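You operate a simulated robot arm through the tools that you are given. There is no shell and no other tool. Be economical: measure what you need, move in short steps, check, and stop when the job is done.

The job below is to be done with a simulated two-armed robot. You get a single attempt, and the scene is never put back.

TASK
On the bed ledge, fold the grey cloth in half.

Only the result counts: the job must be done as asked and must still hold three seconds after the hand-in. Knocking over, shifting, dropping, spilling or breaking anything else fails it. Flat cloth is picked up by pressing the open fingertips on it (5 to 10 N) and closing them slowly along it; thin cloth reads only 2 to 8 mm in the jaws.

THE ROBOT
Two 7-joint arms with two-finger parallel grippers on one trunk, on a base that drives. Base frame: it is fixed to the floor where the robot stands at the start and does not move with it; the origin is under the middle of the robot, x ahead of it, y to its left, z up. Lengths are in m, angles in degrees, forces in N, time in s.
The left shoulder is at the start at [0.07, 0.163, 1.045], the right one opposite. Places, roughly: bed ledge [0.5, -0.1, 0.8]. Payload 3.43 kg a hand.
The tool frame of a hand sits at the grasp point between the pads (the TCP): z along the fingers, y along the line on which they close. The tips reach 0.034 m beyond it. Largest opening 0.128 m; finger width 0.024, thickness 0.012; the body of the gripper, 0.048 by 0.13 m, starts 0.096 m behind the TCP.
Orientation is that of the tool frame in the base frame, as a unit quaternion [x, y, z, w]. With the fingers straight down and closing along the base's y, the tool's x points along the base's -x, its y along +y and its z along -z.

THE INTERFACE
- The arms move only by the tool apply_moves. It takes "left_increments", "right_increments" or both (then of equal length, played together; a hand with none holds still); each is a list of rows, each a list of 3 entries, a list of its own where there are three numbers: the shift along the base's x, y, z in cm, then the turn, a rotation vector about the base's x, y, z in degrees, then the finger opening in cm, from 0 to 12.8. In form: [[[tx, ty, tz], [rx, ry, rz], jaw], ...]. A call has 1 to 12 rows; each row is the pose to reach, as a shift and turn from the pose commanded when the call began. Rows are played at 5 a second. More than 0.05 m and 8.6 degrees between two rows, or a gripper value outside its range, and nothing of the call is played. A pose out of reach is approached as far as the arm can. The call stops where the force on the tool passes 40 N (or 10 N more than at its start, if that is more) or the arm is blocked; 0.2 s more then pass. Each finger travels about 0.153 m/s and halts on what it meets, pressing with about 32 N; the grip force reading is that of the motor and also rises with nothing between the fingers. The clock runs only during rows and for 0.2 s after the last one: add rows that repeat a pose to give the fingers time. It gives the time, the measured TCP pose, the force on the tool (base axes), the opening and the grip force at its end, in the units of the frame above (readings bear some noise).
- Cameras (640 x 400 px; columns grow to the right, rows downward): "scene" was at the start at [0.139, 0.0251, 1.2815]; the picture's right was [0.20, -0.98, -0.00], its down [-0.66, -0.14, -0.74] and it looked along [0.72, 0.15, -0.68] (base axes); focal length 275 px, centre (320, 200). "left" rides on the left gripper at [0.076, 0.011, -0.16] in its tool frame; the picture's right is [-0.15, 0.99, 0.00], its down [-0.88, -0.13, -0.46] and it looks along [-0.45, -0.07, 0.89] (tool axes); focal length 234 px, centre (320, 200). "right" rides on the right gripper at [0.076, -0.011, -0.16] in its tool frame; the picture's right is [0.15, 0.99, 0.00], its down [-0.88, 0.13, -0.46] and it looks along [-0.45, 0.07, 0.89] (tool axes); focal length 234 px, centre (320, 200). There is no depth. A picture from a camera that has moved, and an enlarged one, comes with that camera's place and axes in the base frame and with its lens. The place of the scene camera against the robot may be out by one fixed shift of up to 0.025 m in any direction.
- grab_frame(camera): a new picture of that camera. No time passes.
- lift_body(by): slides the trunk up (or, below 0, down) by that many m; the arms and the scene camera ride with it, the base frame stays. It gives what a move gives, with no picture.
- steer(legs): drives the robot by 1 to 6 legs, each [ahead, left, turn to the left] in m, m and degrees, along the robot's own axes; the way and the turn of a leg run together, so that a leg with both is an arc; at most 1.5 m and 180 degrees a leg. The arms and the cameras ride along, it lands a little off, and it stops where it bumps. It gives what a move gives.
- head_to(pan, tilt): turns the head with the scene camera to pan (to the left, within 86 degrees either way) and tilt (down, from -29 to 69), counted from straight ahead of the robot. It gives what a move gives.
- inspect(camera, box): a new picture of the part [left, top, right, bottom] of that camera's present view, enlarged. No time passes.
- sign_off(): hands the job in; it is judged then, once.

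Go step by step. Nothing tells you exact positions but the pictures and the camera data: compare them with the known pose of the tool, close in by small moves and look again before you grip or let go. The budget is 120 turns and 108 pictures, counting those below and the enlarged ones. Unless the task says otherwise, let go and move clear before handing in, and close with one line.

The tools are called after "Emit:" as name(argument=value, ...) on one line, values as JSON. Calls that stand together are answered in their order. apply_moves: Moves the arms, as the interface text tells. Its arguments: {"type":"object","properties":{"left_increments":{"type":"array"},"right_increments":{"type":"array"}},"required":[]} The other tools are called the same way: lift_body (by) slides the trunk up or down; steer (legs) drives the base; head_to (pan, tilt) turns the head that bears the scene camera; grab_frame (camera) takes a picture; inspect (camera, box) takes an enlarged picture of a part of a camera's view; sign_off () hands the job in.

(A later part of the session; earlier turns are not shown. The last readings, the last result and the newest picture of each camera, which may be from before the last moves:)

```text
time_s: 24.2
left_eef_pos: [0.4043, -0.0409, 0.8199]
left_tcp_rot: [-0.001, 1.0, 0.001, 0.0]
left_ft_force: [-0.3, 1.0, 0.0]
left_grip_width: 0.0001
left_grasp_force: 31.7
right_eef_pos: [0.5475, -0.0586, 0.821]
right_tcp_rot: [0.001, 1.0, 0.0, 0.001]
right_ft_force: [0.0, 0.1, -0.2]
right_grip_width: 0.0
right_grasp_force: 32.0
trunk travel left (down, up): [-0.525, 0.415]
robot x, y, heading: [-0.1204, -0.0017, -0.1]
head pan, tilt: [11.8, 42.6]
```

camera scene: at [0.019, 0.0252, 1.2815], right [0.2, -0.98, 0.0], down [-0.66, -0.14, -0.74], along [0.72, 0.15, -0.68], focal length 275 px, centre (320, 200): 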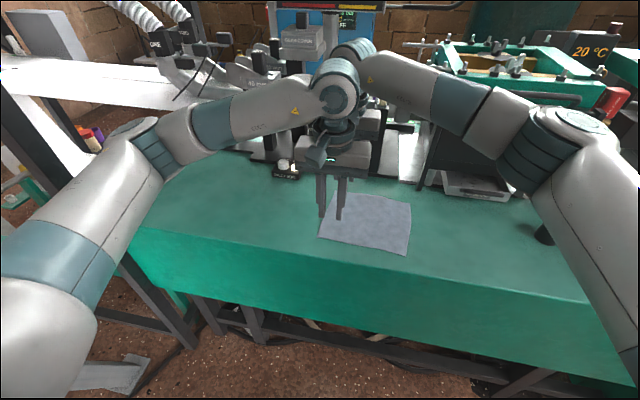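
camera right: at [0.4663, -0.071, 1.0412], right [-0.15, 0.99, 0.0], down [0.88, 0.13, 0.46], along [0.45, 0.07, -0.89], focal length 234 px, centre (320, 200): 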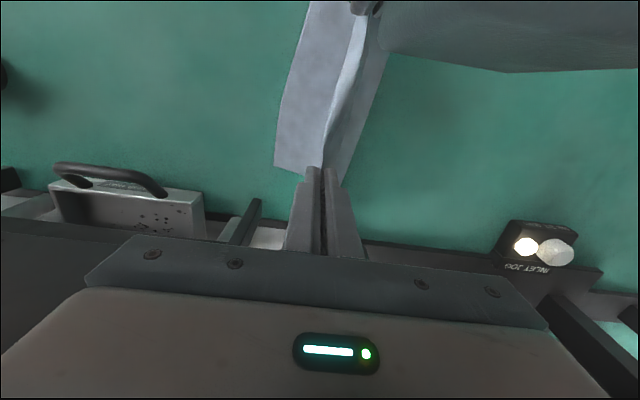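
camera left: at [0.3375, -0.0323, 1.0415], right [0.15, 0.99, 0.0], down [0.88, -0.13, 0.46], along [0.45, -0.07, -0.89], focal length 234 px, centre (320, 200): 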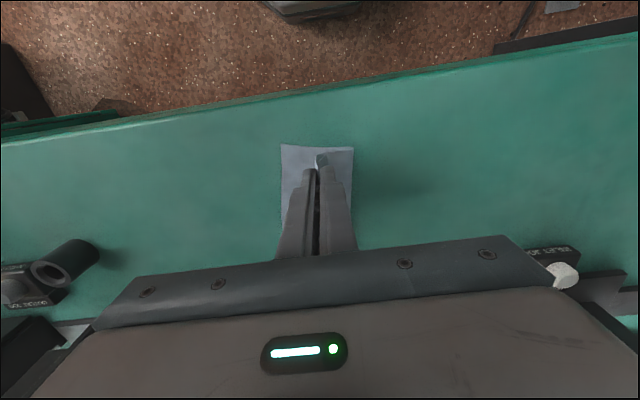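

Clear now. I brush the hem toward −y, rising over the crest at the end.

Emit:
apply_moves(left_increments=[[[0, -0.8, -0.1], [0, 0, 0], 0], [[0, -1.6, -0.1], [0, 0, 0], 0], [[0, -2.4, -0.1], [0, 0, 0], 0], [[0, -3.2, 0], [0, 0, 0], 0], [[0, -3.8, 0.2], [0, 0, 0], 0]], right_increments=[[[0, -0.8, -0.2], [0, 0, 0], 0], [[0, -1.6, -0.2], [0, 0, 0], 0], [[0, -2.4, -0.2], [0, 0, 0], 0], [[0, -3.0, -0.1], [0, 0, 0], 0], [[0, -3.4, 0.1], [0, 0, 0], 0]])

Emit:
inspect(camera="scene", box=[300, 150, 460, 262])

Emit:
inspect(camera="left", box=[220, 100, 420, 260])

Emit:
inspect(camera="right", box=[200, 40, 440, 240])

```text
time_s: 25.4
left_eef_pos: [0.4053, -0.0798, 0.8231]
left_tcp_rot: [-0.001, 1.0, 0.0, 0.0]
left_ft_force: [-0.5, -1.4, 0.1]
left_grip_width: 0.0001
left_grasp_force: 31.7
right_eef_pos: [0.5485, -0.0916, 0.823]
right_tcp_rot: [-0.001, 1.0, -0.001, 0.0]
right_ft_force: [0.3, -0.2, 0.6]
right_grip_width: 0.0
right_grasp_force: 32.2
trunk travel left (down, up): [-0.525, 0.415]
robot x, y, heading: [-0.1195, 0.0025, -0.0]
head pan, tilt: [11.8, 42.6]
```

```text
3.57 times, centred on (380, 206) of scene
camera zoom: at [0.0189, 0.0247, 1.2815], right [0.2, -0.98, 0.0], down [-0.66, -0.14, -0.74], along [0.72, 0.15, -0.68], focal length 983 px, centre (106, 179)
```

zoom: 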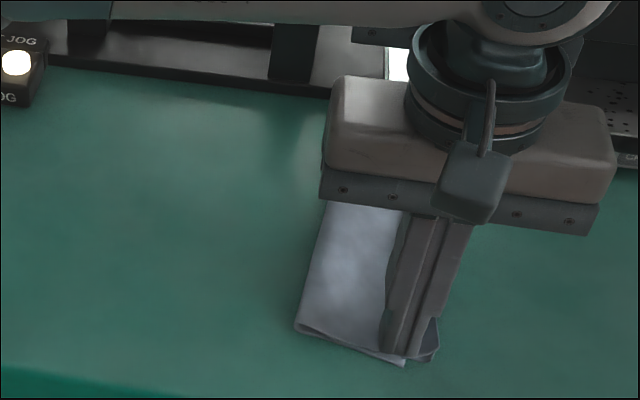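

```text
2.50 times, centred on (320, 180) of left
camera zoom: at [0.3282, -0.0682, 0.9827], right [0.15, 0.99, 0.0], down [0.88, -0.13, 0.46], along [0.45, -0.06, -0.89], focal length 585 px, centre (320, 250)
```

zoom: 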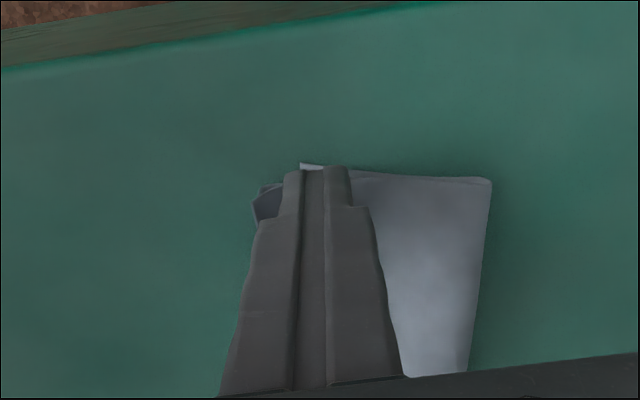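

```text
2.00 times, centred on (320, 140) of right
camera zoom: at [0.4722, -0.1045, 0.9819], right [-0.15, 0.99, 0.0], down [0.88, 0.13, 0.46], along [0.45, 0.07, -0.89], focal length 468 px, centre (320, 320)
```

zoom: 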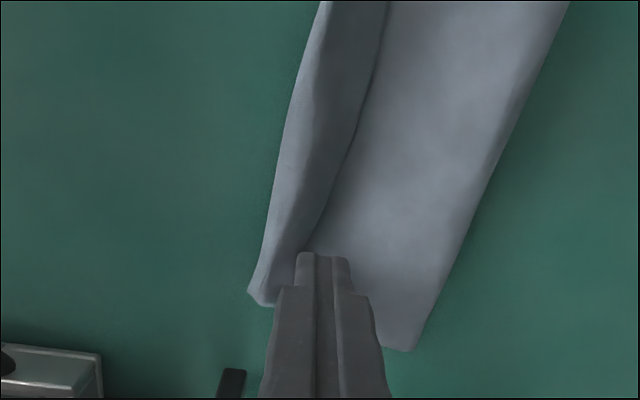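

The hem is being pushed up on edge. I continue over the crest, and then look.

Emit:
apply_moves(left_increments=[[[0, -0.8, 0.1], [0, 0, 0], 0], [[0, -1.6, 0.3], [0, 0, 0], 0], [[0, -2.4, 0.5], [0, 0, 0], 0], [[0, -3.2, 0.6], [0, 0, 0], 0], [[0, -4, 0.6], [0, 0, 0], 0], [[0, -4.5, 0.6], [0, 0, 0], 0]], right_increments=[[[0, -0.8, 0.1], [0, 0, 0], 0], [[0, -1.6, 0.3], [0, 0, 0], 0], [[0, -2.4, 0.5], [0, 0, 0], 0], [[0, -3.2, 0.6], [0, 0, 0], 0], [[0, -4, 0.6], [0, 0, 0], 0], [[0, -4.5, 0.6], [0, 0, 0], 0]])

Emit:
inspect(camera="scene", box=[300, 150, 460, 262])

Emit:
inspect(camera="left", box=[220, 100, 420, 260])

Emit:
inspect(camera="right", box=[200, 40, 440, 240])

```text
time_s: 26.8
left_eef_pos: [0.4052, -0.1242, 0.8293]
left_tcp_rot: [0.0, 1.0, 0.002, 0.0]
left_ft_force: [-0.6, -0.4, 1.1]
left_grip_width: 0.0001
left_grasp_force: 31.6
right_eef_pos: [0.5484, -0.1379, 0.8281]
right_tcp_rot: [0.0, 1.0, -0.001, 0.001]
right_ft_force: [0.1, 0.3, -0.1]
right_grip_width: 0.0001
right_grasp_force: 32.1
trunk travel left (down, up): [-0.525, 0.415]
robot x, y, heading: [-0.1216, 0.0009, 0.0]
head pan, tilt: [11.8, 42.6]
```

```text
3.57 times, centred on (380, 206) of scene
camera zoom: at [0.0189, 0.0248, 1.2815], right [0.2, -0.98, 0.0], down [-0.66, -0.14, -0.74], along [0.72, 0.15, -0.68], focal length 983 px, centre (106, 179)
```

zoom: 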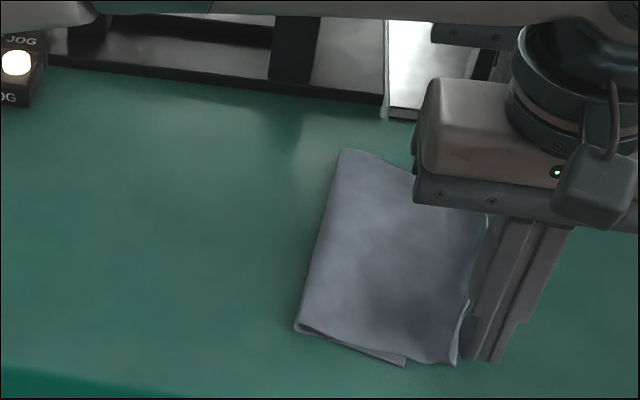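

```text
2.50 times, centred on (320, 180) of left
camera zoom: at [0.3281, -0.1132, 0.989], right [0.15, 0.99, 0.0], down [0.88, -0.13, 0.46], along [0.45, -0.07, -0.89], focal length 585 px, centre (320, 250)
```

zoom: 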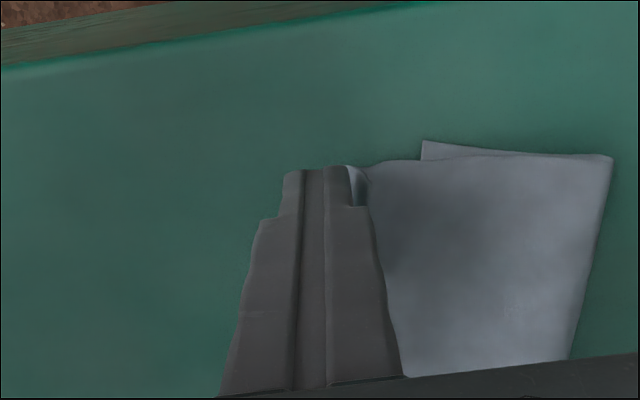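

```text
2.00 times, centred on (320, 140) of right
camera zoom: at [0.4723, -0.1502, 0.9882], right [-0.15, 0.99, 0.0], down [0.88, 0.13, 0.46], along [0.45, 0.07, -0.89], focal length 468 px, centre (320, 320)
```

zoom: 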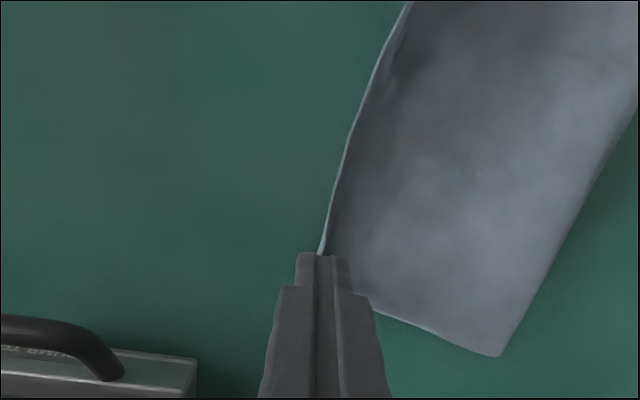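

The hem is now unrolled, with the left edge overshooting the right edge by 3–4 cm. I lift the hands away to see how it settles.

Emit:
apply_moves(left_increments=[[[0, -1.0, 0.5], [0, 0, 0], 0], [[0, -2.5, 3], [0, 0, 0], 0], [[0, -5, 6], [0, 0, 0], 0], [[-2, -5, 8], [0, 0, 0], 0], [[-4, -5, 8], [0, 0, 0], 0]], right_increments=[[[0, -1.0, 0.5], [0, 0, 0], 0], [[0, -2.5, 3], [0, 0, 0], 0], [[0, -6, 6], [0, 0, 0], 0], [[0, -10, 8], [0, 0, 0], 0], [[0, -12, 8], [0, 0, 0], 0]])

Emit:
inspect(camera="scene", box=[300, 150, 460, 262])

Emit:
grab_frame(camera="left")

Emit:
grab_frame(camera="right")

```text
time_s: 28.0
left_eef_pos: [0.3636, -0.1748, 0.9093]
left_tcp_rot: [0.001, 1.0, 0.001, -0.001]
left_ft_force: [0.5, -0.1, 0.6]
left_grip_width: 0.0002
left_grasp_force: 32.2
right_eef_pos: [0.5479, -0.2583, 0.9086]
right_tcp_rot: [0.0, 1.0, 0.0, 0.0]
right_ft_force: [0.0, 0.8, -0.3]
right_grip_width: 0.0
right_grasp_force: 31.8
trunk travel left (down, up): [-0.525, 0.415]
robot x, y, heading: [-0.1185, -0.0011, 0.2]
head pan, tilt: [11.8, 42.6]
```

```text
3.57 times, centred on (380, 206) of scene
camera zoom: at [0.0189, 0.0241, 1.2815], right [0.2, -0.98, 0.0], down [-0.66, -0.14, -0.74], along [0.72, 0.15, -0.68], focal length 983 px, centre (106, 179)
```

zoom: 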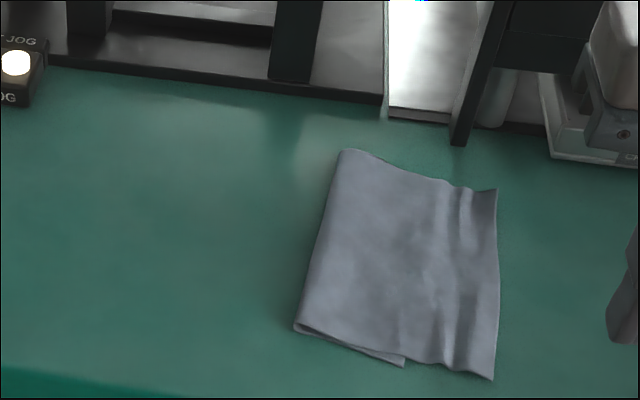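

```text
67 pictures are left
camera left: at [0.2876, -0.1641, 1.0683], right [0.15, 0.99, 0.0], down [0.88, -0.13, 0.46], along [0.45, -0.06, -0.89], focal length 234 px, centre (320, 200)
```

left: 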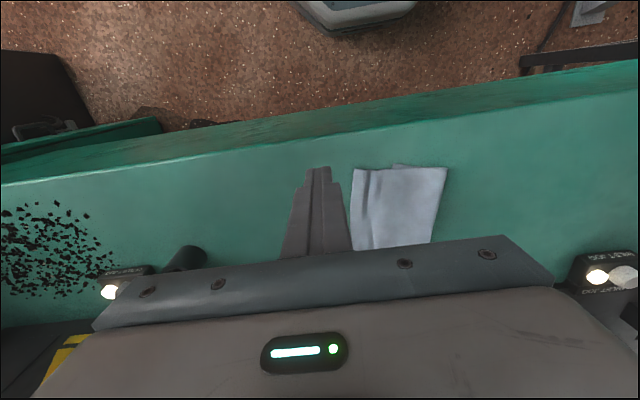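

```text
66 pictures are left
camera right: at [0.4724, -0.2708, 1.0681], right [-0.15, 0.99, 0.0], down [0.88, 0.13, 0.46], along [0.45, 0.07, -0.89], focal length 234 px, centre (320, 200)
```

right: 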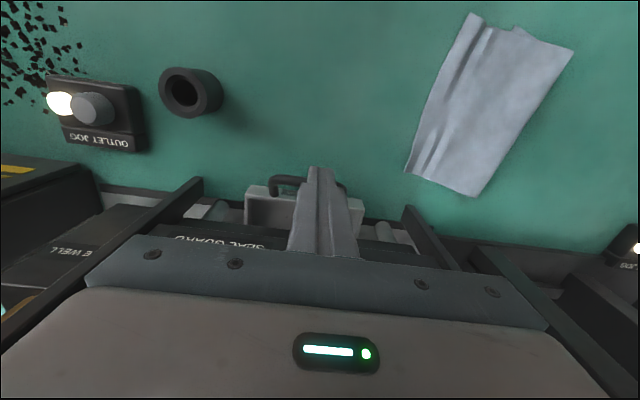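

The fold lies flat, but the top layer overshoots the bottom's right edge by about 5 cm near and 4 cm far. I will re-pinch the overshooting edge and re-lay it on the right edge; hover over it first.

Emit:
apply_moves(left_increments=[[[2, 2, -1], [0, 0, 0], 2], [[4.2, 5.4, -3], [0, 0, 0], 2], [[4.2, 5.4, -6], [0, 0, 0], 2], [[4.2, 5.4, -6], [0, 0, 0], 2], [[4.2, 5.4, -8.2], [0, 0, 0], 2], [[4.2, 5.4, -8.4], [0, 0, 0], 2], [[4.2, 5.4, -8.4], [0, 0, 0], 2]], right_increments=[[[0, 4, -1], [0, 0, 0], 2], [[0, 8, -3], [0, 0, 0], 2], [[-0.2, 12, -5], [0, 0, 0], 2], [[-0.2, 12.8, -6.5], [0, 0, 0], 2], [[-0.2, 12.8, -8.1], [0, 0, 0], 2], [[-0.2, 12.8, -8.3], [0, 0, 0], 2], [[-0.2, 12.8, -8.3], [0, 0, 0], 2]])

Emit:
inspect(camera="left", box=[220, 100, 420, 260])

Emit:
inspect(camera="right", box=[200, 40, 440, 240])

```text
time_s: 29.6
left_eef_pos: [0.4069, -0.1197, 0.824]
left_tcp_rot: [0.001, 1.0, 0.001, -0.001]
left_ft_force: [-0.1, -0.4, -0.4]
left_grip_width: 0.0201
left_grasp_force: 0.0
right_eef_pos: [0.546, -0.1294, 0.8251]
right_tcp_rot: [0.001, 1.0, -0.001, -0.001]
right_ft_force: [0.0, -0.3, -0.1]
right_grip_width: 0.0203
right_grasp_force: 0.0
trunk travel left (down, up): [-0.525, 0.415]
robot x, y, heading: [-0.1189, -0.0007, 0.2]
head pan, tilt: [11.8, 42.6]
```

```text
2.50 times, centred on (320, 180) of left
camera zoom: at [0.3305, -0.1091, 0.9844], right [0.15, 0.99, 0.0], down [0.88, -0.13, 0.45], along [0.45, -0.07, -0.89], focal length 585 px, centre (320, 250)
```

zoom: 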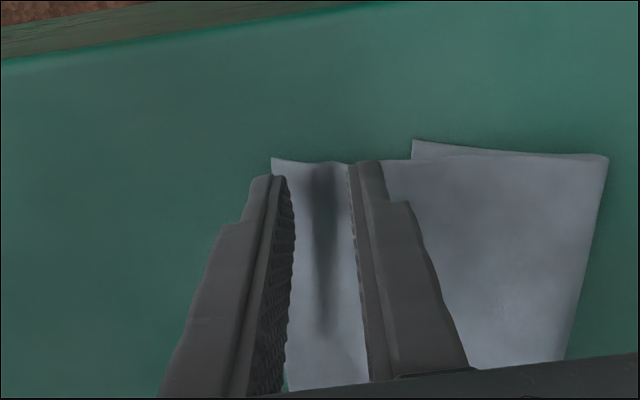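

```text
2.00 times, centred on (320, 140) of right
camera zoom: at [0.4703, -0.1422, 0.9852], right [-0.15, 0.99, 0.0], down [0.88, 0.13, 0.46], along [0.45, 0.07, -0.89], focal length 468 px, centre (320, 320)
```

zoom: 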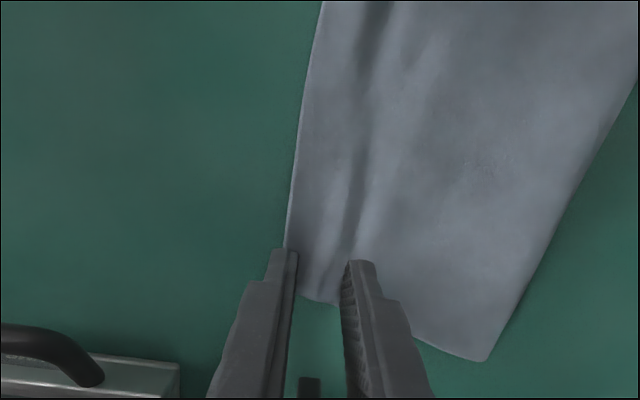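

The fingers straddle the edge strip with an existing small ridge between them. I shift the right hand slightly inward and press down.

Emit:
apply_moves(left_increments=[[[0, 0.1, -0.4], [0, 0, 0], 2], [[0, 0.1, -0.8], [0, 0, 0], 2], [[0, 0.1, -0.95], [0, 0, 0], 2], [[0, 0.1, -0.95], [0, 0, 0], 2]], right_increments=[[[-0.5, 0.4, -0.4], [0, 0, 0], 2], [[-0.5, 0.4, -0.8], [0, 0, 0], 2], [[-0.5, 0.4, -1.1], [0, 0, 0], 2], [[-0.5, 0.4, -1.1], [0, 0, 0], 2]])

```text
time_s: 30.6
left_eef_pos: [0.4054, -0.1177, 0.816]
left_tcp_rot: [0.0, 1.0, 0.001, 0.001]
left_ft_force: [0.5, 0.6, 2.2]
left_grip_width: 0.02
left_grasp_force: 0.1
right_eef_pos: [0.5397, -0.1255, 0.8161]
right_tcp_rot: [-0.001, 1.0, 0.0, 0.001]
right_ft_force: [0.2, -0.1, 8.0]
right_grip_width: 0.0196
right_grasp_force: 0.0
trunk travel left (down, up): [-0.525, 0.415]
robot x, y, heading: [-0.1185, -0.0011, 0.0]
head pan, tilt: [11.8, 42.6]
```

Emit:
apply_moves(left_increments=[[[0, 0, -0.2], [0, 0, 0], 2], [[0, 0.15, -0.2], [0, 0, 0], 1.7], [[0, 0.3, -0.2], [0, 0, 0], 1.4], [[0, 0.45, -0.2], [0, 0, 0], 1.1], [[0, 0.6, -0.2], [0, 0, 0], 0.8], [[0, 0.75, -0.2], [0, 0, 0], 0.5], [[0, 0.9, -0.2], [0, 0, 0], 0.2], [[0, 0.9, -0.2], [0, 0, 0], 0], [[0, 0.9, -0.2], [0, 0, 0], 0], [[0, 0.9, 0.8], [0, 0, 0], 0], [[0, 0.9, 1.8], [0, 0, 0], 0], [[0, 1.4, 2.8], [0, 0, 0], 0]], right_increments=[[[0, 0, 0], [0, 0, 0], 2], [[0, 0.15, 0], [0, 0, 0], 1.7], [[0, 0.3, 0], [0, 0, 0], 1.4], [[0, 0.45, 0], [0, 0, 0], 1.1], [[0, 0.6, 0], [0, 0, 0], 0.8], [[0, 0.75, 0], [0, 0, 0], 0.5], [[0, 0.9, 0], [0, 0, 0], 0.2], [[0, 0.9, 0], [0, 0, 0], 0], [[0, 0.9, 0], [0, 0, 0], 0], [[0, 0.9, 0.9], [0, 0, 0], 0], [[0, 0.9, 1.9], [0, 0, 0], 0], [[0, 1.4, 2.9], [0, 0, 0], 0]])

Emit:
inspect(camera="scene", box=[300, 150, 460, 262])

Emit:
inspect(camera="left", box=[220, 100, 420, 260])

Emit:
inspect(camera="right", box=[200, 40, 440, 240])

```text
time_s: 33.2
left_eef_pos: [0.4058, -0.1033, 0.843]
left_tcp_rot: [-0.001, 1.0, 0.001, -0.001]
left_ft_force: [0.2, -0.5, -0.1]
left_grip_width: 0.0015
left_grasp_force: 31.9
right_eef_pos: [0.5402, -0.1101, 0.8422]
right_tcp_rot: [0.0, 1.0, -0.001, -0.001]
right_ft_force: [-1.0, 0.3, -0.4]
right_grip_width: 0.0019
right_grasp_force: 32.5
trunk travel left (down, up): [-0.525, 0.415]
robot x, y, heading: [-0.1174, -0.0003, -0.0]
head pan, tilt: [11.8, 42.6]
```

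```text
3.57 times, centred on (380, 206) of scene
camera zoom: at [0.0191, 0.0258, 1.2813], right [0.2, -0.98, 0.0], down [-0.66, -0.14, -0.74], along [0.72, 0.15, -0.68], focal length 983 px, centre (106, 179)
```

zoom: 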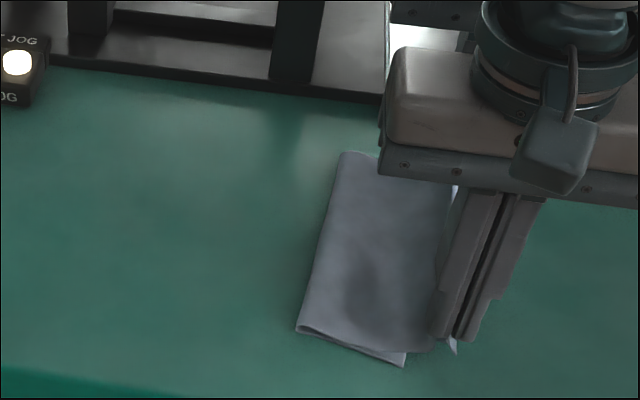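

```text
2.50 times, centred on (320, 180) of left
camera zoom: at [0.33, -0.0931, 1.0027], right [0.15, 0.99, 0.0], down [0.88, -0.13, 0.45], along [0.45, -0.06, -0.89], focal length 585 px, centre (320, 250)
```

zoom: 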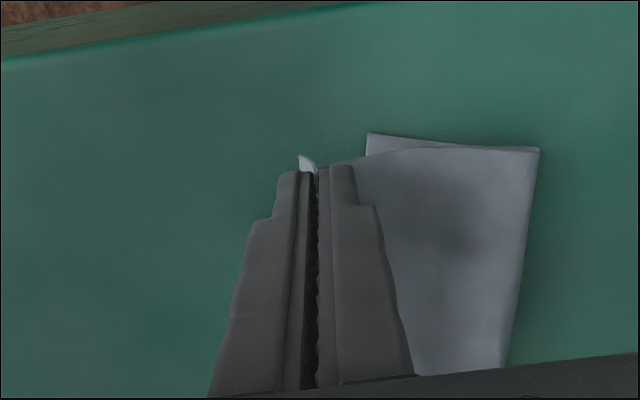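

```text
2.00 times, centred on (320, 140) of right
camera zoom: at [0.4652, -0.1227, 1.003], right [-0.15, 0.99, 0.0], down [0.88, 0.13, 0.46], along [0.45, 0.06, -0.89], focal length 468 px, centre (320, 320)
```

zoom: 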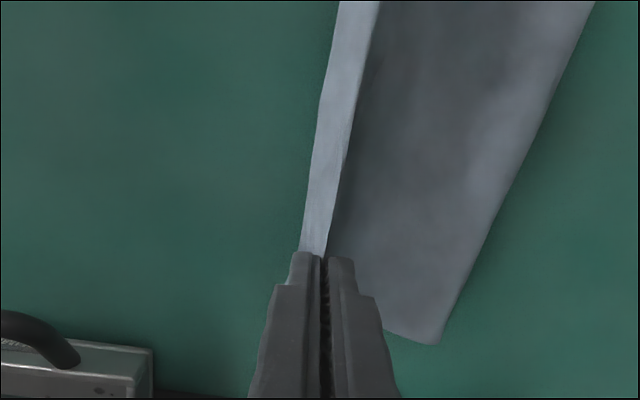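

Re-gripped, with the flap now on the correct outer side. I swing the edge back to about y≈+0.04 so the bottom layer lies flatter, before re-laying it on target.

Emit:
apply_moves(left_increments=[[[0, 2, 1.5], [0, 0, 0], 0], [[0, 4, 2.8], [0, 0, 0], 0], [[0, 6, 3.8], [0, 0, 0], 0], [[0, 8, 4.4], [0, 0, 0], 0], [[0, 10, 4.4], [0, 0, 0], 0], [[0, 12, 3.6], [0, 0, 0], 0], [[0, 14, 2.6], [0, 0, 0], 0], [[0, 14, 2.6], [0, 0, 0], 0]], right_increments=[[[0, 1.8, 1.5], [0, 0, 0], 0], [[0, 3.6, 2.8], [0, 0, 0], 0], [[0, 5.5, 3.8], [0, 0, 0], 0], [[0, 7.4, 4.4], [0, 0, 0], 0], [[0, 9.4, 4.4], [0, 0, 0], 0], [[0, 11.4, 3.6], [0, 0, 0], 0], [[0, 13, 2.6], [0, 0, 0], 0], [[0, 13, 2.6], [0, 0, 0], 0]])

Emit:
inspect(camera="scene", box=[300, 150, 460, 262])

Emit:
grab_frame(camera="left")

Emit:
grab_frame(camera="right")

```text
time_s: 35.0
left_eef_pos: [0.4056, 0.0339, 0.8694]
left_tcp_rot: [0.0, 1.0, 0.001, 0.0]
left_ft_force: [0.8, -0.9, -0.2]
left_grip_width: 0.0021
left_grasp_force: 31.9
right_eef_pos: [0.5415, 0.0189, 0.8691]
right_tcp_rot: [0.001, 1.0, -0.001, 0.0]
right_ft_force: [-1.3, 0.5, 0.6]
right_grip_width: 0.0021
right_grasp_force: 32.2
trunk travel left (down, up): [-0.525, 0.415]
robot x, y, heading: [-0.121, -0.0032, 0.3]
head pan, tilt: [11.8, 42.6]
```

```text
3.57 times, centred on (380, 206) of scene
camera zoom: at [0.0188, 0.0242, 1.2815], right [0.2, -0.98, 0.0], down [-0.66, -0.14, -0.74], along [0.72, 0.15, -0.68], focal length 983 px, centre (106, 179)
```

zoom: 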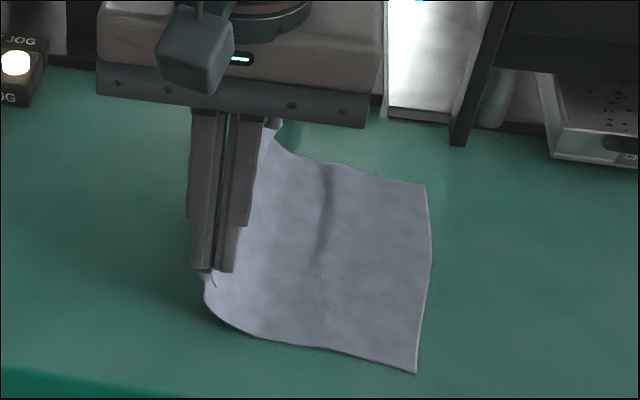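

```text
59 pictures are left
camera left: at [0.3299, 0.0453, 1.0295], right [0.15, 0.99, 0.0], down [0.88, -0.13, 0.46], along [0.45, -0.06, -0.89], focal length 234 px, centre (320, 200)
```

left: 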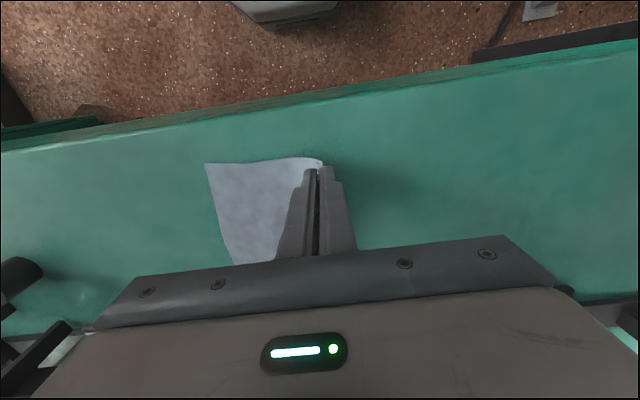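

```text
58 pictures are left
camera right: at [0.4653, 0.0059, 1.0293], right [-0.15, 0.99, 0.0], down [0.88, 0.13, 0.46], along [0.45, 0.07, -0.89], focal length 234 px, centre (320, 200)
```

right: 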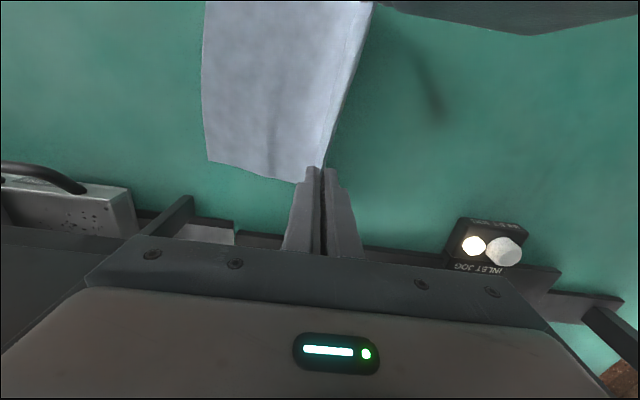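

The bottom layer is flat again, right edge at y≈−0.090 near and −0.103 far. I fold over again, aiming the pinch about 1.8 cm short of the right edge.

Emit:
apply_moves(left_increments=[[[0, -1, 0.8], [0, 0, 0], 0], [[0, -2.2, 1.4], [0, 0, 0], 0], [[0, -3.5, 1.8], [0, 0, 0], 0], [[0, -5, 1.8], [0, 0, 0], 0], [[0, -6.5, 1.2], [0, 0, 0], 0], [[0, -7.8, 0.3], [0, 0, 0], 0], [[0, -9, -0.9], [0, 0, 0], 0], [[0, -9.9, -2.2], [0, 0, 0], 0], [[0, -10.4, -3.4], [0, 0, 0], 0], [[0, -10.6, -4.4], [0, 0, 0], 0], [[0, -10.6, -4.4], [0, 0, 0], 0]], right_increments=[[[0, -1, 0.8], [0, 0, 0], 0], [[0, -2.2, 1.4], [0, 0, 0], 0], [[0, -3.5, 1.8], [0, 0, 0], 0], [[0, -5, 1.8], [0, 0, 0], 0], [[0, -6.5, 1.2], [0, 0, 0], 0], [[0, -7.8, 0.3], [0, 0, 0], 0], [[0, -9, -0.9], [0, 0, 0], 0], [[0, -9.8, -2.2], [0, 0, 0], 0], [[0, -10.2, -3.4], [0, 0, 0], 0], [[0, -10.4, -4.4], [0, 0, 0], 0], [[0, -10.4, -4.4], [0, 0, 0], 0]])

Emit:
inspect(camera="scene", box=[300, 150, 460, 262])

Emit:
inspect(camera="left", box=[220, 100, 420, 260])

Emit:
inspect(camera="right", box=[200, 40, 440, 240])

```text
time_s: 37.4
left_eef_pos: [0.4065, -0.0706, 0.8244]
left_tcp_rot: [0.0, 1.0, 0.001, 0.0]
left_ft_force: [1.4, -0.6, 0.9]
left_grip_width: 0.0017
left_grasp_force: 32.8
right_eef_pos: [0.5417, -0.0857, 0.8255]
right_tcp_rot: [0.0, 1.0, 0.0, -0.001]
right_ft_force: [-1.4, 0.6, -0.7]
right_grip_width: 0.0019
right_grasp_force: 31.9
trunk travel left (down, up): [-0.525, 0.415]
robot x, y, heading: [-0.1194, -0.0008, -0.2]
head pan, tilt: [11.8, 42.6]
```

```text
3.57 times, centred on (380, 206) of scene
camera zoom: at [0.0188, 0.025, 1.2815], right [0.2, -0.98, 0.0], down [-0.66, -0.14, -0.74], along [0.72, 0.15, -0.68], focal length 983 px, centre (106, 179)
```

zoom: 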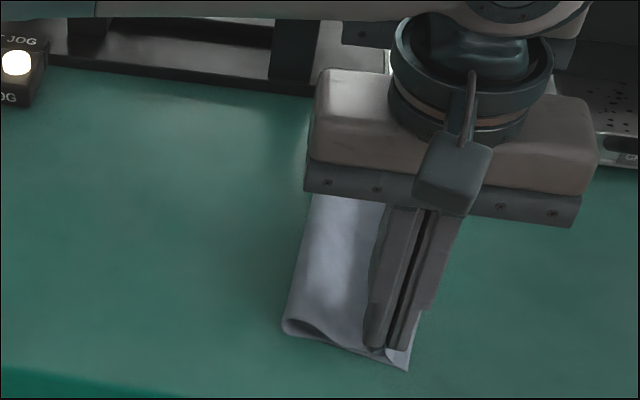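

```text
2.50 times, centred on (320, 180) of left
camera zoom: at [0.3299, -0.06, 0.9849], right [0.15, 0.99, 0.0], down [0.88, -0.13, 0.46], along [0.45, -0.07, -0.89], focal length 585 px, centre (320, 250)
```

zoom: 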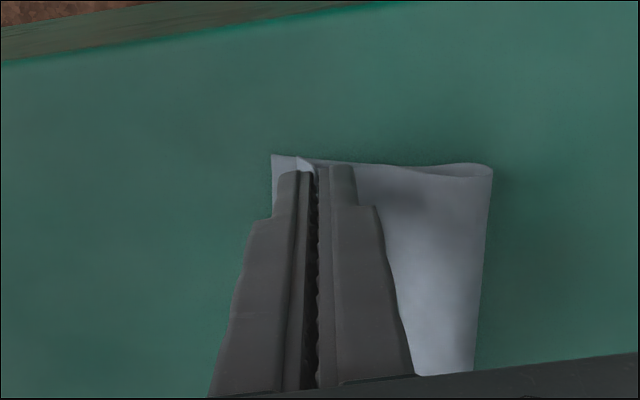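

```text
2.00 times, centred on (320, 140) of right
camera zoom: at [0.465, -0.0982, 0.9848], right [-0.15, 0.99, 0.0], down [0.88, 0.13, 0.46], along [0.45, 0.07, -0.89], focal length 468 px, centre (320, 320)
```

zoom: 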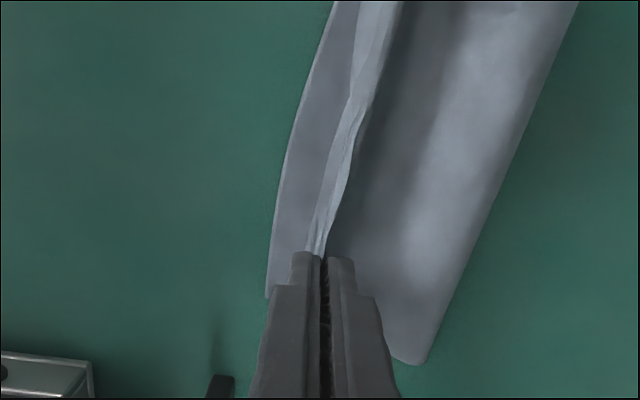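

The flap now points the right way, toward the right edge. I release and rise straight up.

Emit:
apply_moves(left_increments=[[[0, 0, -0.3], [0, 0, 0], 0], [[0, 0, -0.3], [0, 0, 0], 0.6], [[0, 0, -0.3], [0, 0, 0], 1.4], [[0, 0, -0.3], [0, 0, 0], 2], [[0, 0, 0.5], [0, 0, 0], 2], [[0, 0, 2], [0, 0, 0], 2], [[0, 0, 5], [0, 0, 0], 2], [[-3, 0, 9], [0, 0, 0], 2]], right_increments=[[[0, 0, -0.3], [0, 0, 0], 0], [[0, 0, -0.3], [0, 0, 0], 0.6], [[0, 0, -0.3], [0, 0, 0], 1.4], [[0, 0, -0.3], [0, 0, 0], 2], [[0, 0, 0.5], [0, 0, 0], 2], [[0, 0, 2], [0, 0, 0], 2], [[0, -3, 5], [0, 0, 0], 2], [[0, -7, 7], [0, 0, 0], 2]])

Emit:
inspect(camera="scene", box=[300, 150, 460, 262])

Emit:
inspect(camera="left", box=[220, 100, 420, 260])

Emit:
inspect(camera="right", box=[240, 0, 480, 200])

```text
time_s: 39.2
left_eef_pos: [0.374, -0.0719, 0.9165]
left_tcp_rot: [0.0, 1.0, 0.003, 0.0]
left_ft_force: [-0.5, 0.6, 1.0]
left_grip_width: 0.02
left_grasp_force: 0.1
right_eef_pos: [0.5381, -0.1553, 0.8969]
right_tcp_rot: [0.0, 1.0, 0.0, 0.0]
right_ft_force: [-0.6, 1.0, -0.3]
right_grip_width: 0.0201
right_grasp_force: 0.0
trunk travel left (down, up): [-0.525, 0.415]
robot x, y, heading: [-0.1204, -0.0002, 0.0]
head pan, tilt: [11.8, 42.6]
```

```text
3.57 times, centred on (380, 206) of scene
camera zoom: at [0.0171, 0.0238, 1.2816], right [0.2, -0.98, 0.0], down [-0.66, -0.14, -0.74], along [0.72, 0.15, -0.68], focal length 983 px, centre (106, 179)
```

zoom: 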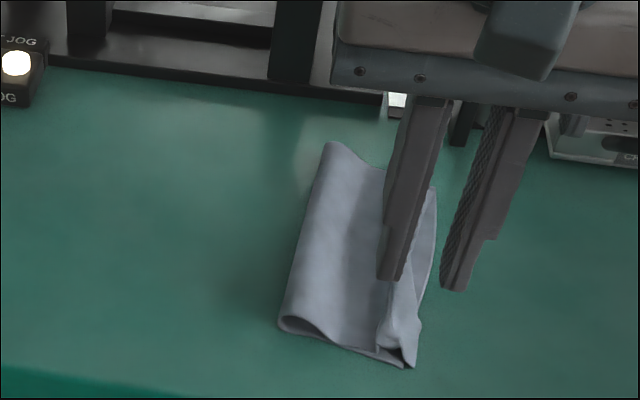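

```text
2.50 times, centred on (320, 180) of left
camera zoom: at [0.2977, -0.0617, 1.0757], right [0.15, 0.99, 0.0], down [0.88, -0.13, 0.46], along [0.45, -0.06, -0.89], focal length 585 px, centre (320, 250)
```

zoom: 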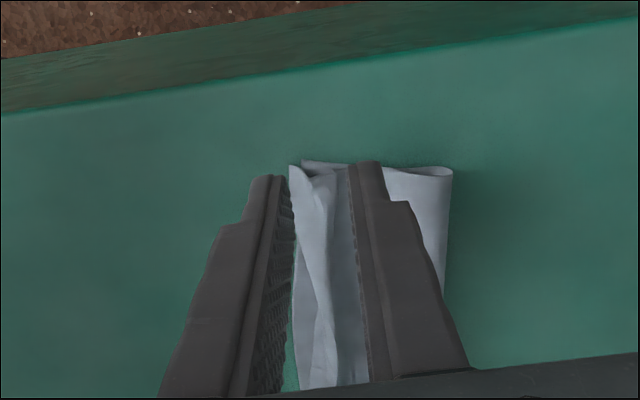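

```text
2.00 times, centred on (360, 100) of right
camera zoom: at [0.4624, -0.1693, 1.0559], right [-0.15, 0.99, 0.0], down [0.88, 0.13, 0.46], along [0.45, 0.07, -0.89], focal length 468 px, centre (240, 400)
```

zoom: 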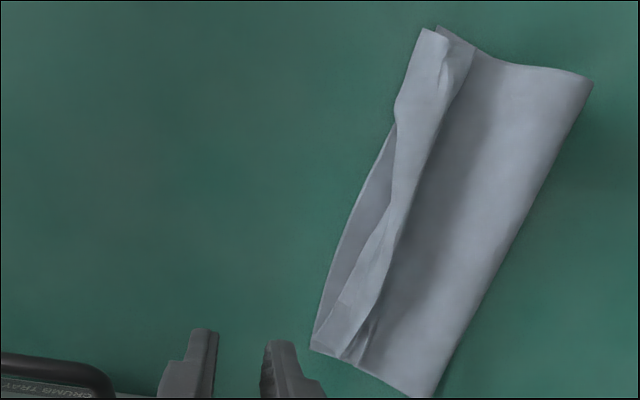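

Edges are nearly aligned now, with a small pleat near them and a soft bulge at the crease. I clear the left hand for a good look.

Emit:
apply_moves(left_increments=[[[0, 4, 2], [0, 0, 0], 2], [[0, 8, 2], [0, 0, 0], 2], [[0, 12, 2], [0, 0, 0], 2], [[0, 16, 2], [0, 0, 0], 0]])

Emit:
inspect(camera="scene", box=[320, 160, 440, 244])

Emit:
grab_frame(camera="left")

Emit:
grab_frame(camera="right")

```text
time_s: 40.2
left_eef_pos: [0.3776, 0.0912, 0.9345]
left_tcp_rot: [0.0, 1.0, 0.0, 0.0]
left_ft_force: [1.1, -0.1, -0.3]
left_grip_width: 0.0
left_grasp_force: 31.9
right_eef_pos: [0.5397, -0.1545, 0.896]
right_tcp_rot: [0.0, 1.0, 0.0, -0.001]
right_ft_force: [0.0, -0.3, -0.1]
right_grip_width: 0.0199
right_grasp_force: 0.1
trunk travel left (down, up): [-0.525, 0.415]
robot x, y, heading: [-0.1206, -0.0018, -0.3]
head pan, tilt: [11.8, 42.6]
```

```text
4.76 times, centred on (380, 202) of scene
camera zoom: at [0.0188, 0.0264, 1.2815], right [0.2, -0.98, 0.0], down [-0.66, -0.14, -0.74], along [0.72, 0.15, -0.68], focal length 1310 px, centre (34, 190)
```

zoom: 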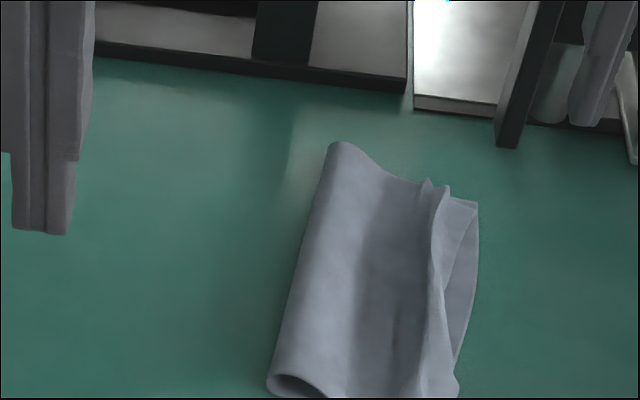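

```text
50 pictures are left
camera left: at [0.3009, 0.1015, 1.095], right [0.15, 0.99, 0.0], down [0.88, -0.13, 0.46], along [0.45, -0.07, -0.89], focal length 234 px, centre (320, 200)
```

left: 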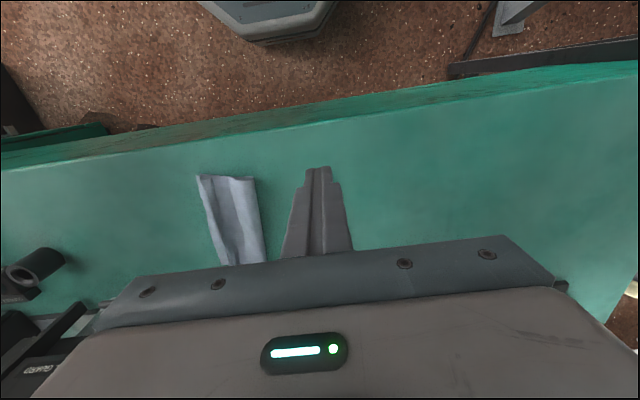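

```text
49 pictures are left
camera right: at [0.4639, -0.1669, 1.0554], right [-0.15, 0.99, 0.0], down [0.88, 0.13, 0.46], along [0.45, 0.06, -0.89], focal length 234 px, centre (320, 200)
```

right: 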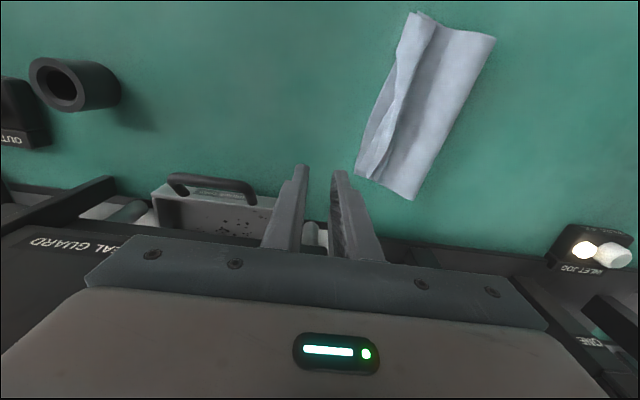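

The edges align within a few mm; what is left is a pleat and bulge. I will smooth by placing closed fingertips on the edge, then opening so that one finger stays on the edge and the other strokes toward the crease.

Emit:
apply_moves(left_increments=[[[1.5, -4, 0], [0, 0, 0], 0], [[3, -8, 0], [0, 0, 0], 0], [[3, -12, -1], [0, 0, 0], 0], [[3, -16, -3], [0, 0, 0], 0], [[3, -17, -6], [0, 0, 0], 0], [[3, -17, -9], [0, 0, 0], 0], [[3, -17, -10.4], [0, 0, 0], 0], [[3, -17, -10.9], [0, 0, 0], 0], [[3, -17, -10.9], [0, 0, 0], 0]], right_increments=[[[0.5, 0, 0], [0, 0, 0], 0], [[0.5, 0, 0], [0, 0, 0], 0], [[0.5, 0, 0], [0, 0, 0], 0], [[0.5, 2, -1], [0, 0, 0], 0], [[0.5, 4, -2], [0, 0, 0], 0], [[0.5, 6.1, -4], [0, 0, 0], 0], [[0.5, 6.1, -6], [0, 0, 0], 0], [[0.5, 6.1, -7.1], [0, 0, 0], 0], [[0.5, 6.1, -7.1], [0, 0, 0], 0]])

Emit:
inspect(camera="left", box=[220, 100, 420, 260])

Emit:
inspect(camera="right", box=[200, 40, 440, 240])

```text
time_s: 42.2
left_eef_pos: [0.4061, -0.0799, 0.8249]
left_tcp_rot: [0.001, 1.0, 0.001, 0.0]
left_ft_force: [0.1, 0.1, -0.3]
left_grip_width: 0.0001
left_grasp_force: 31.9
right_eef_pos: [0.5454, -0.0934, 0.8243]
right_tcp_rot: [0.0, 1.0, 0.0, -0.001]
right_ft_force: [-0.2, -0.1, 0.6]
right_grip_width: 0.0
right_grasp_force: 31.3
trunk travel left (down, up): [-0.525, 0.415]
robot x, y, heading: [-0.1184, -0.0027, -0.0]
head pan, tilt: [11.8, 42.6]
```

```text
2.50 times, centred on (320, 180) of left
camera zoom: at [0.33, -0.0701, 0.9854], right [0.15, 0.99, 0.0], down [0.88, -0.13, 0.46], along [0.45, -0.07, -0.89], focal length 585 px, centre (320, 250)
```

zoom: 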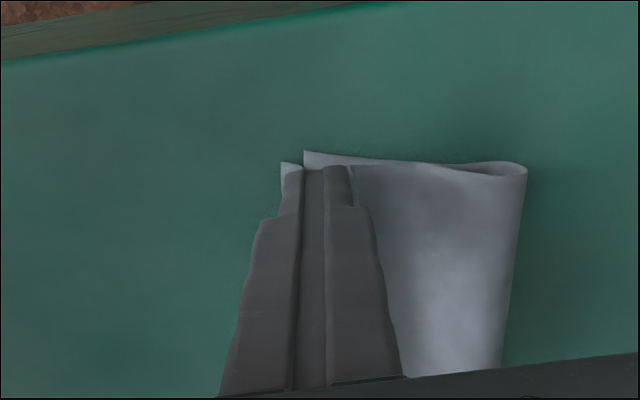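

```text
2.00 times, centred on (320, 140) of right
camera zoom: at [0.4703, -0.1065, 0.9838], right [-0.15, 0.99, 0.0], down [0.88, 0.13, 0.46], along [0.45, 0.07, -0.89], focal length 468 px, centre (320, 320)
```

zoom: 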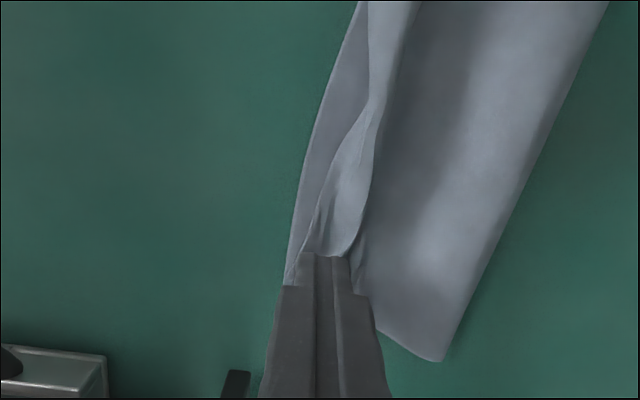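

Emit:
apply_moves(left_increments=[[[0, 0, -0.4], [0, 0, 0], 0], [[0, 0, -0.7], [0, 0, 0], 0], [[0, 0, -0.7], [0, 0, 0], 0]], right_increments=[[[0, 0, -0.4], [0, 0, 0], 0], [[0, 0, -0.7], [0, 0, 0], 0], [[0, 0, -0.7], [0, 0, 0], 0]])

```text
time_s: 43.0
left_eef_pos: [0.4075, -0.0809, 0.8184]
left_tcp_rot: [0.0, 1.0, 0.001, 0.0]
left_ft_force: [-0.5, 0.1, 0.1]
left_grip_width: 0.0001
left_grasp_force: 32.0
right_eef_pos: [0.547, -0.0953, 0.8174]
right_tcp_rot: [0.0, 1.0, -0.001, 0.0]
right_ft_force: [0.6, -0.3, 1.8]
right_grip_width: 0.0001
right_grasp_force: 32.3
trunk travel left (down, up): [-0.525, 0.415]
robot x, y, heading: [-0.1184, -0.0, -0.0]
head pan, tilt: [11.8, 42.6]
```

Emit:
apply_moves(left_increments=[[[0, 0, -0.2], [0, 0, 0], 0], [[0, 0.3, -0.2], [0, 0, 0], 0.6], [[0, 0.6, -0.2], [0, 0, 0], 1.2], [[0, 0.9, -0.2], [0, 0, 0], 1.8], [[0, 1.2, -0.2], [0, 0, 0], 2.4], [[0, 1.6, -0.2], [0, 0, 0], 3.2], [[0, 2.0, -0.2], [0, 0, 0], 4.0], [[0, 2.4, -0.2], [0, 0, 0], 4.8], [[0, 2.8, -0.2], [0, 0, 0], 5.6], [[0, 2.8, -0.2], [0, 0, 0], 5.6]], right_increments=[[[0, 0, -0.1], [0, 0, 0], 0], [[0, 0.3, -0.1], [0, 0, 0], 0.6], [[0, 0.6, -0.1], [0, 0, 0], 1.2], [[0, 0.9, -0.1], [0, 0, 0], 1.8], [[0, 1.2, -0.1], [0, 0, 0], 2.4], [[0, 1.6, -0.1], [0, 0, 0], 3.2], [[0, 2.0, -0.1], [0, 0, 0], 4.0], [[0, 2.4, -0.1], [0, 0, 0], 4.8], [[0, 2.8, -0.1], [0, 0, 0], 5.6], [[0, 2.8, -0.1], [0, 0, 0], 5.6]])

Emit:
inspect(camera="left", box=[220, 100, 420, 260])

Emit:
inspect(camera="right", box=[200, 40, 440, 240])

```text
time_s: 45.2
left_eef_pos: [0.4048, -0.0521, 0.8165]
left_tcp_rot: [0.001, 1.0, 0.001, 0.0]
left_ft_force: [0.0, 0.5, 2.2]
left_grip_width: 0.056
left_grasp_force: 0.1
right_eef_pos: [0.5452, -0.0666, 0.8159]
right_tcp_rot: [0.0, 1.0, -0.001, 0.0]
right_ft_force: [0.0, 0.0, 2.8]
right_grip_width: 0.0558
right_grasp_force: 0.0
trunk travel left (down, up): [-0.525, 0.415]
robot x, y, heading: [-0.1194, -0.0007, 0.1]
head pan, tilt: [11.8, 42.6]
```

```text
2.50 times, centred on (320, 180) of left
camera zoom: at [0.3294, -0.042, 0.9776], right [0.15, 0.99, 0.0], down [0.88, -0.13, 0.46], along [0.45, -0.06, -0.89], focal length 585 px, centre (320, 250)
```

zoom: 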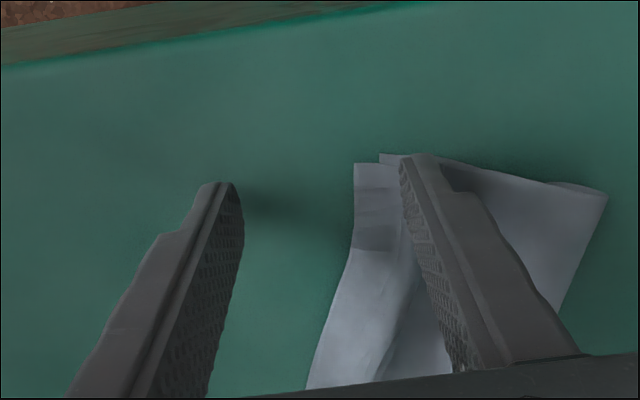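

```text
2.00 times, centred on (320, 140) of right
camera zoom: at [0.4698, -0.079, 0.976], right [-0.15, 0.99, 0.0], down [0.88, 0.13, 0.46], along [0.45, 0.07, -0.89], focal length 468 px, centre (320, 320)
```

zoom: 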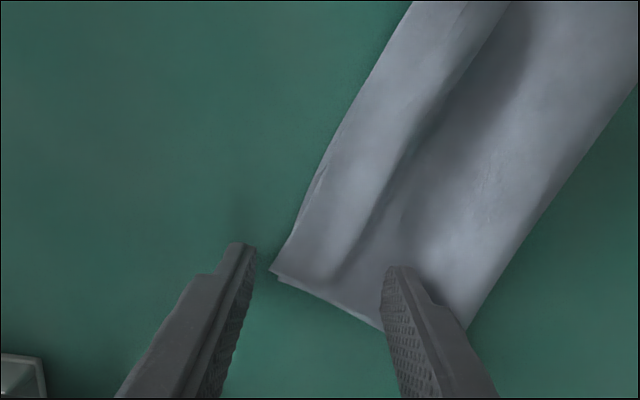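

The whole stack slid slightly with the stroke but the two layers stayed together and flatter. I lift and look.

Emit:
apply_moves(left_increments=[[[0, 0, 1], [0, 0, 0], 5.6], [[0, 0, 5], [0, 0, 0], 5.6], [[0, 4, 9], [0, 0, 0], 5.6], [[0, 8, 12], [0, 0, 0], 2], [[0, 13, 12], [0, 0, 0], 0]], right_increments=[[[0, 0, 1], [0, 0, 0], 5.6], [[0, 0, 5], [0, 0, 0], 5.6], [[0, -4, 8], [0, 0, 0], 5.6], [[0, -8, 9], [0, 0, 0], 2], [[0, -11, 9], [0, 0, 0], 0]])

Emit:
inspect(camera="scene", box=[320, 160, 450, 250])

Emit:
inspect(camera="left", box=[140, 120, 340, 270])

Emit:
inspect(camera="right", box=[300, 0, 540, 200])

```text
refused: row 3 steps farther than a row can; nothing moved
```

```text
4.44 times, centred on (385, 205) of scene
camera zoom: at [0.0184, 0.0248, 1.2815], right [0.2, -0.98, 0.0], down [-0.66, -0.14, -0.74], along [0.72, 0.15, -0.68], focal length 1223 px, centre (31, 178)
```

zoom: 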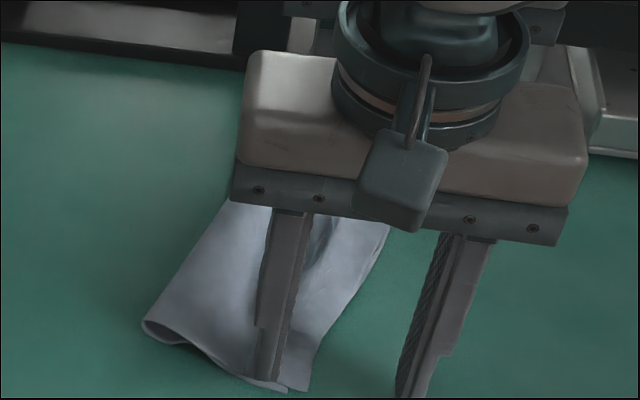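

```text
2.67 times, centred on (240, 195) of left
camera zoom: at [0.3294, -0.042, 0.9776], right [0.15, 0.99, 0.0], down [0.88, -0.13, 0.46], along [0.45, -0.06, -0.89], focal length 624 px, centre (533, 213)
```

zoom: 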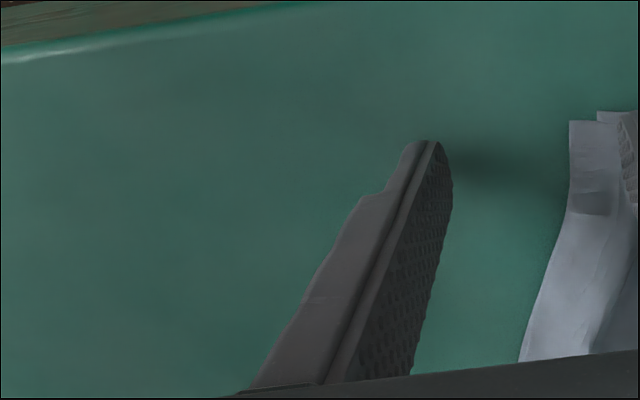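

```text
2.00 times, centred on (420, 100) of right
camera zoom: at [0.4698, -0.079, 0.976], right [-0.15, 0.99, 0.0], down [0.88, 0.13, 0.46], along [0.45, 0.07, -0.89], focal length 468 px, centre (120, 400)
```

zoom: 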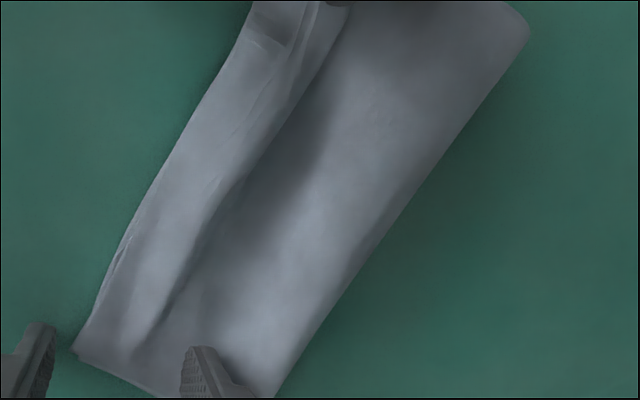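

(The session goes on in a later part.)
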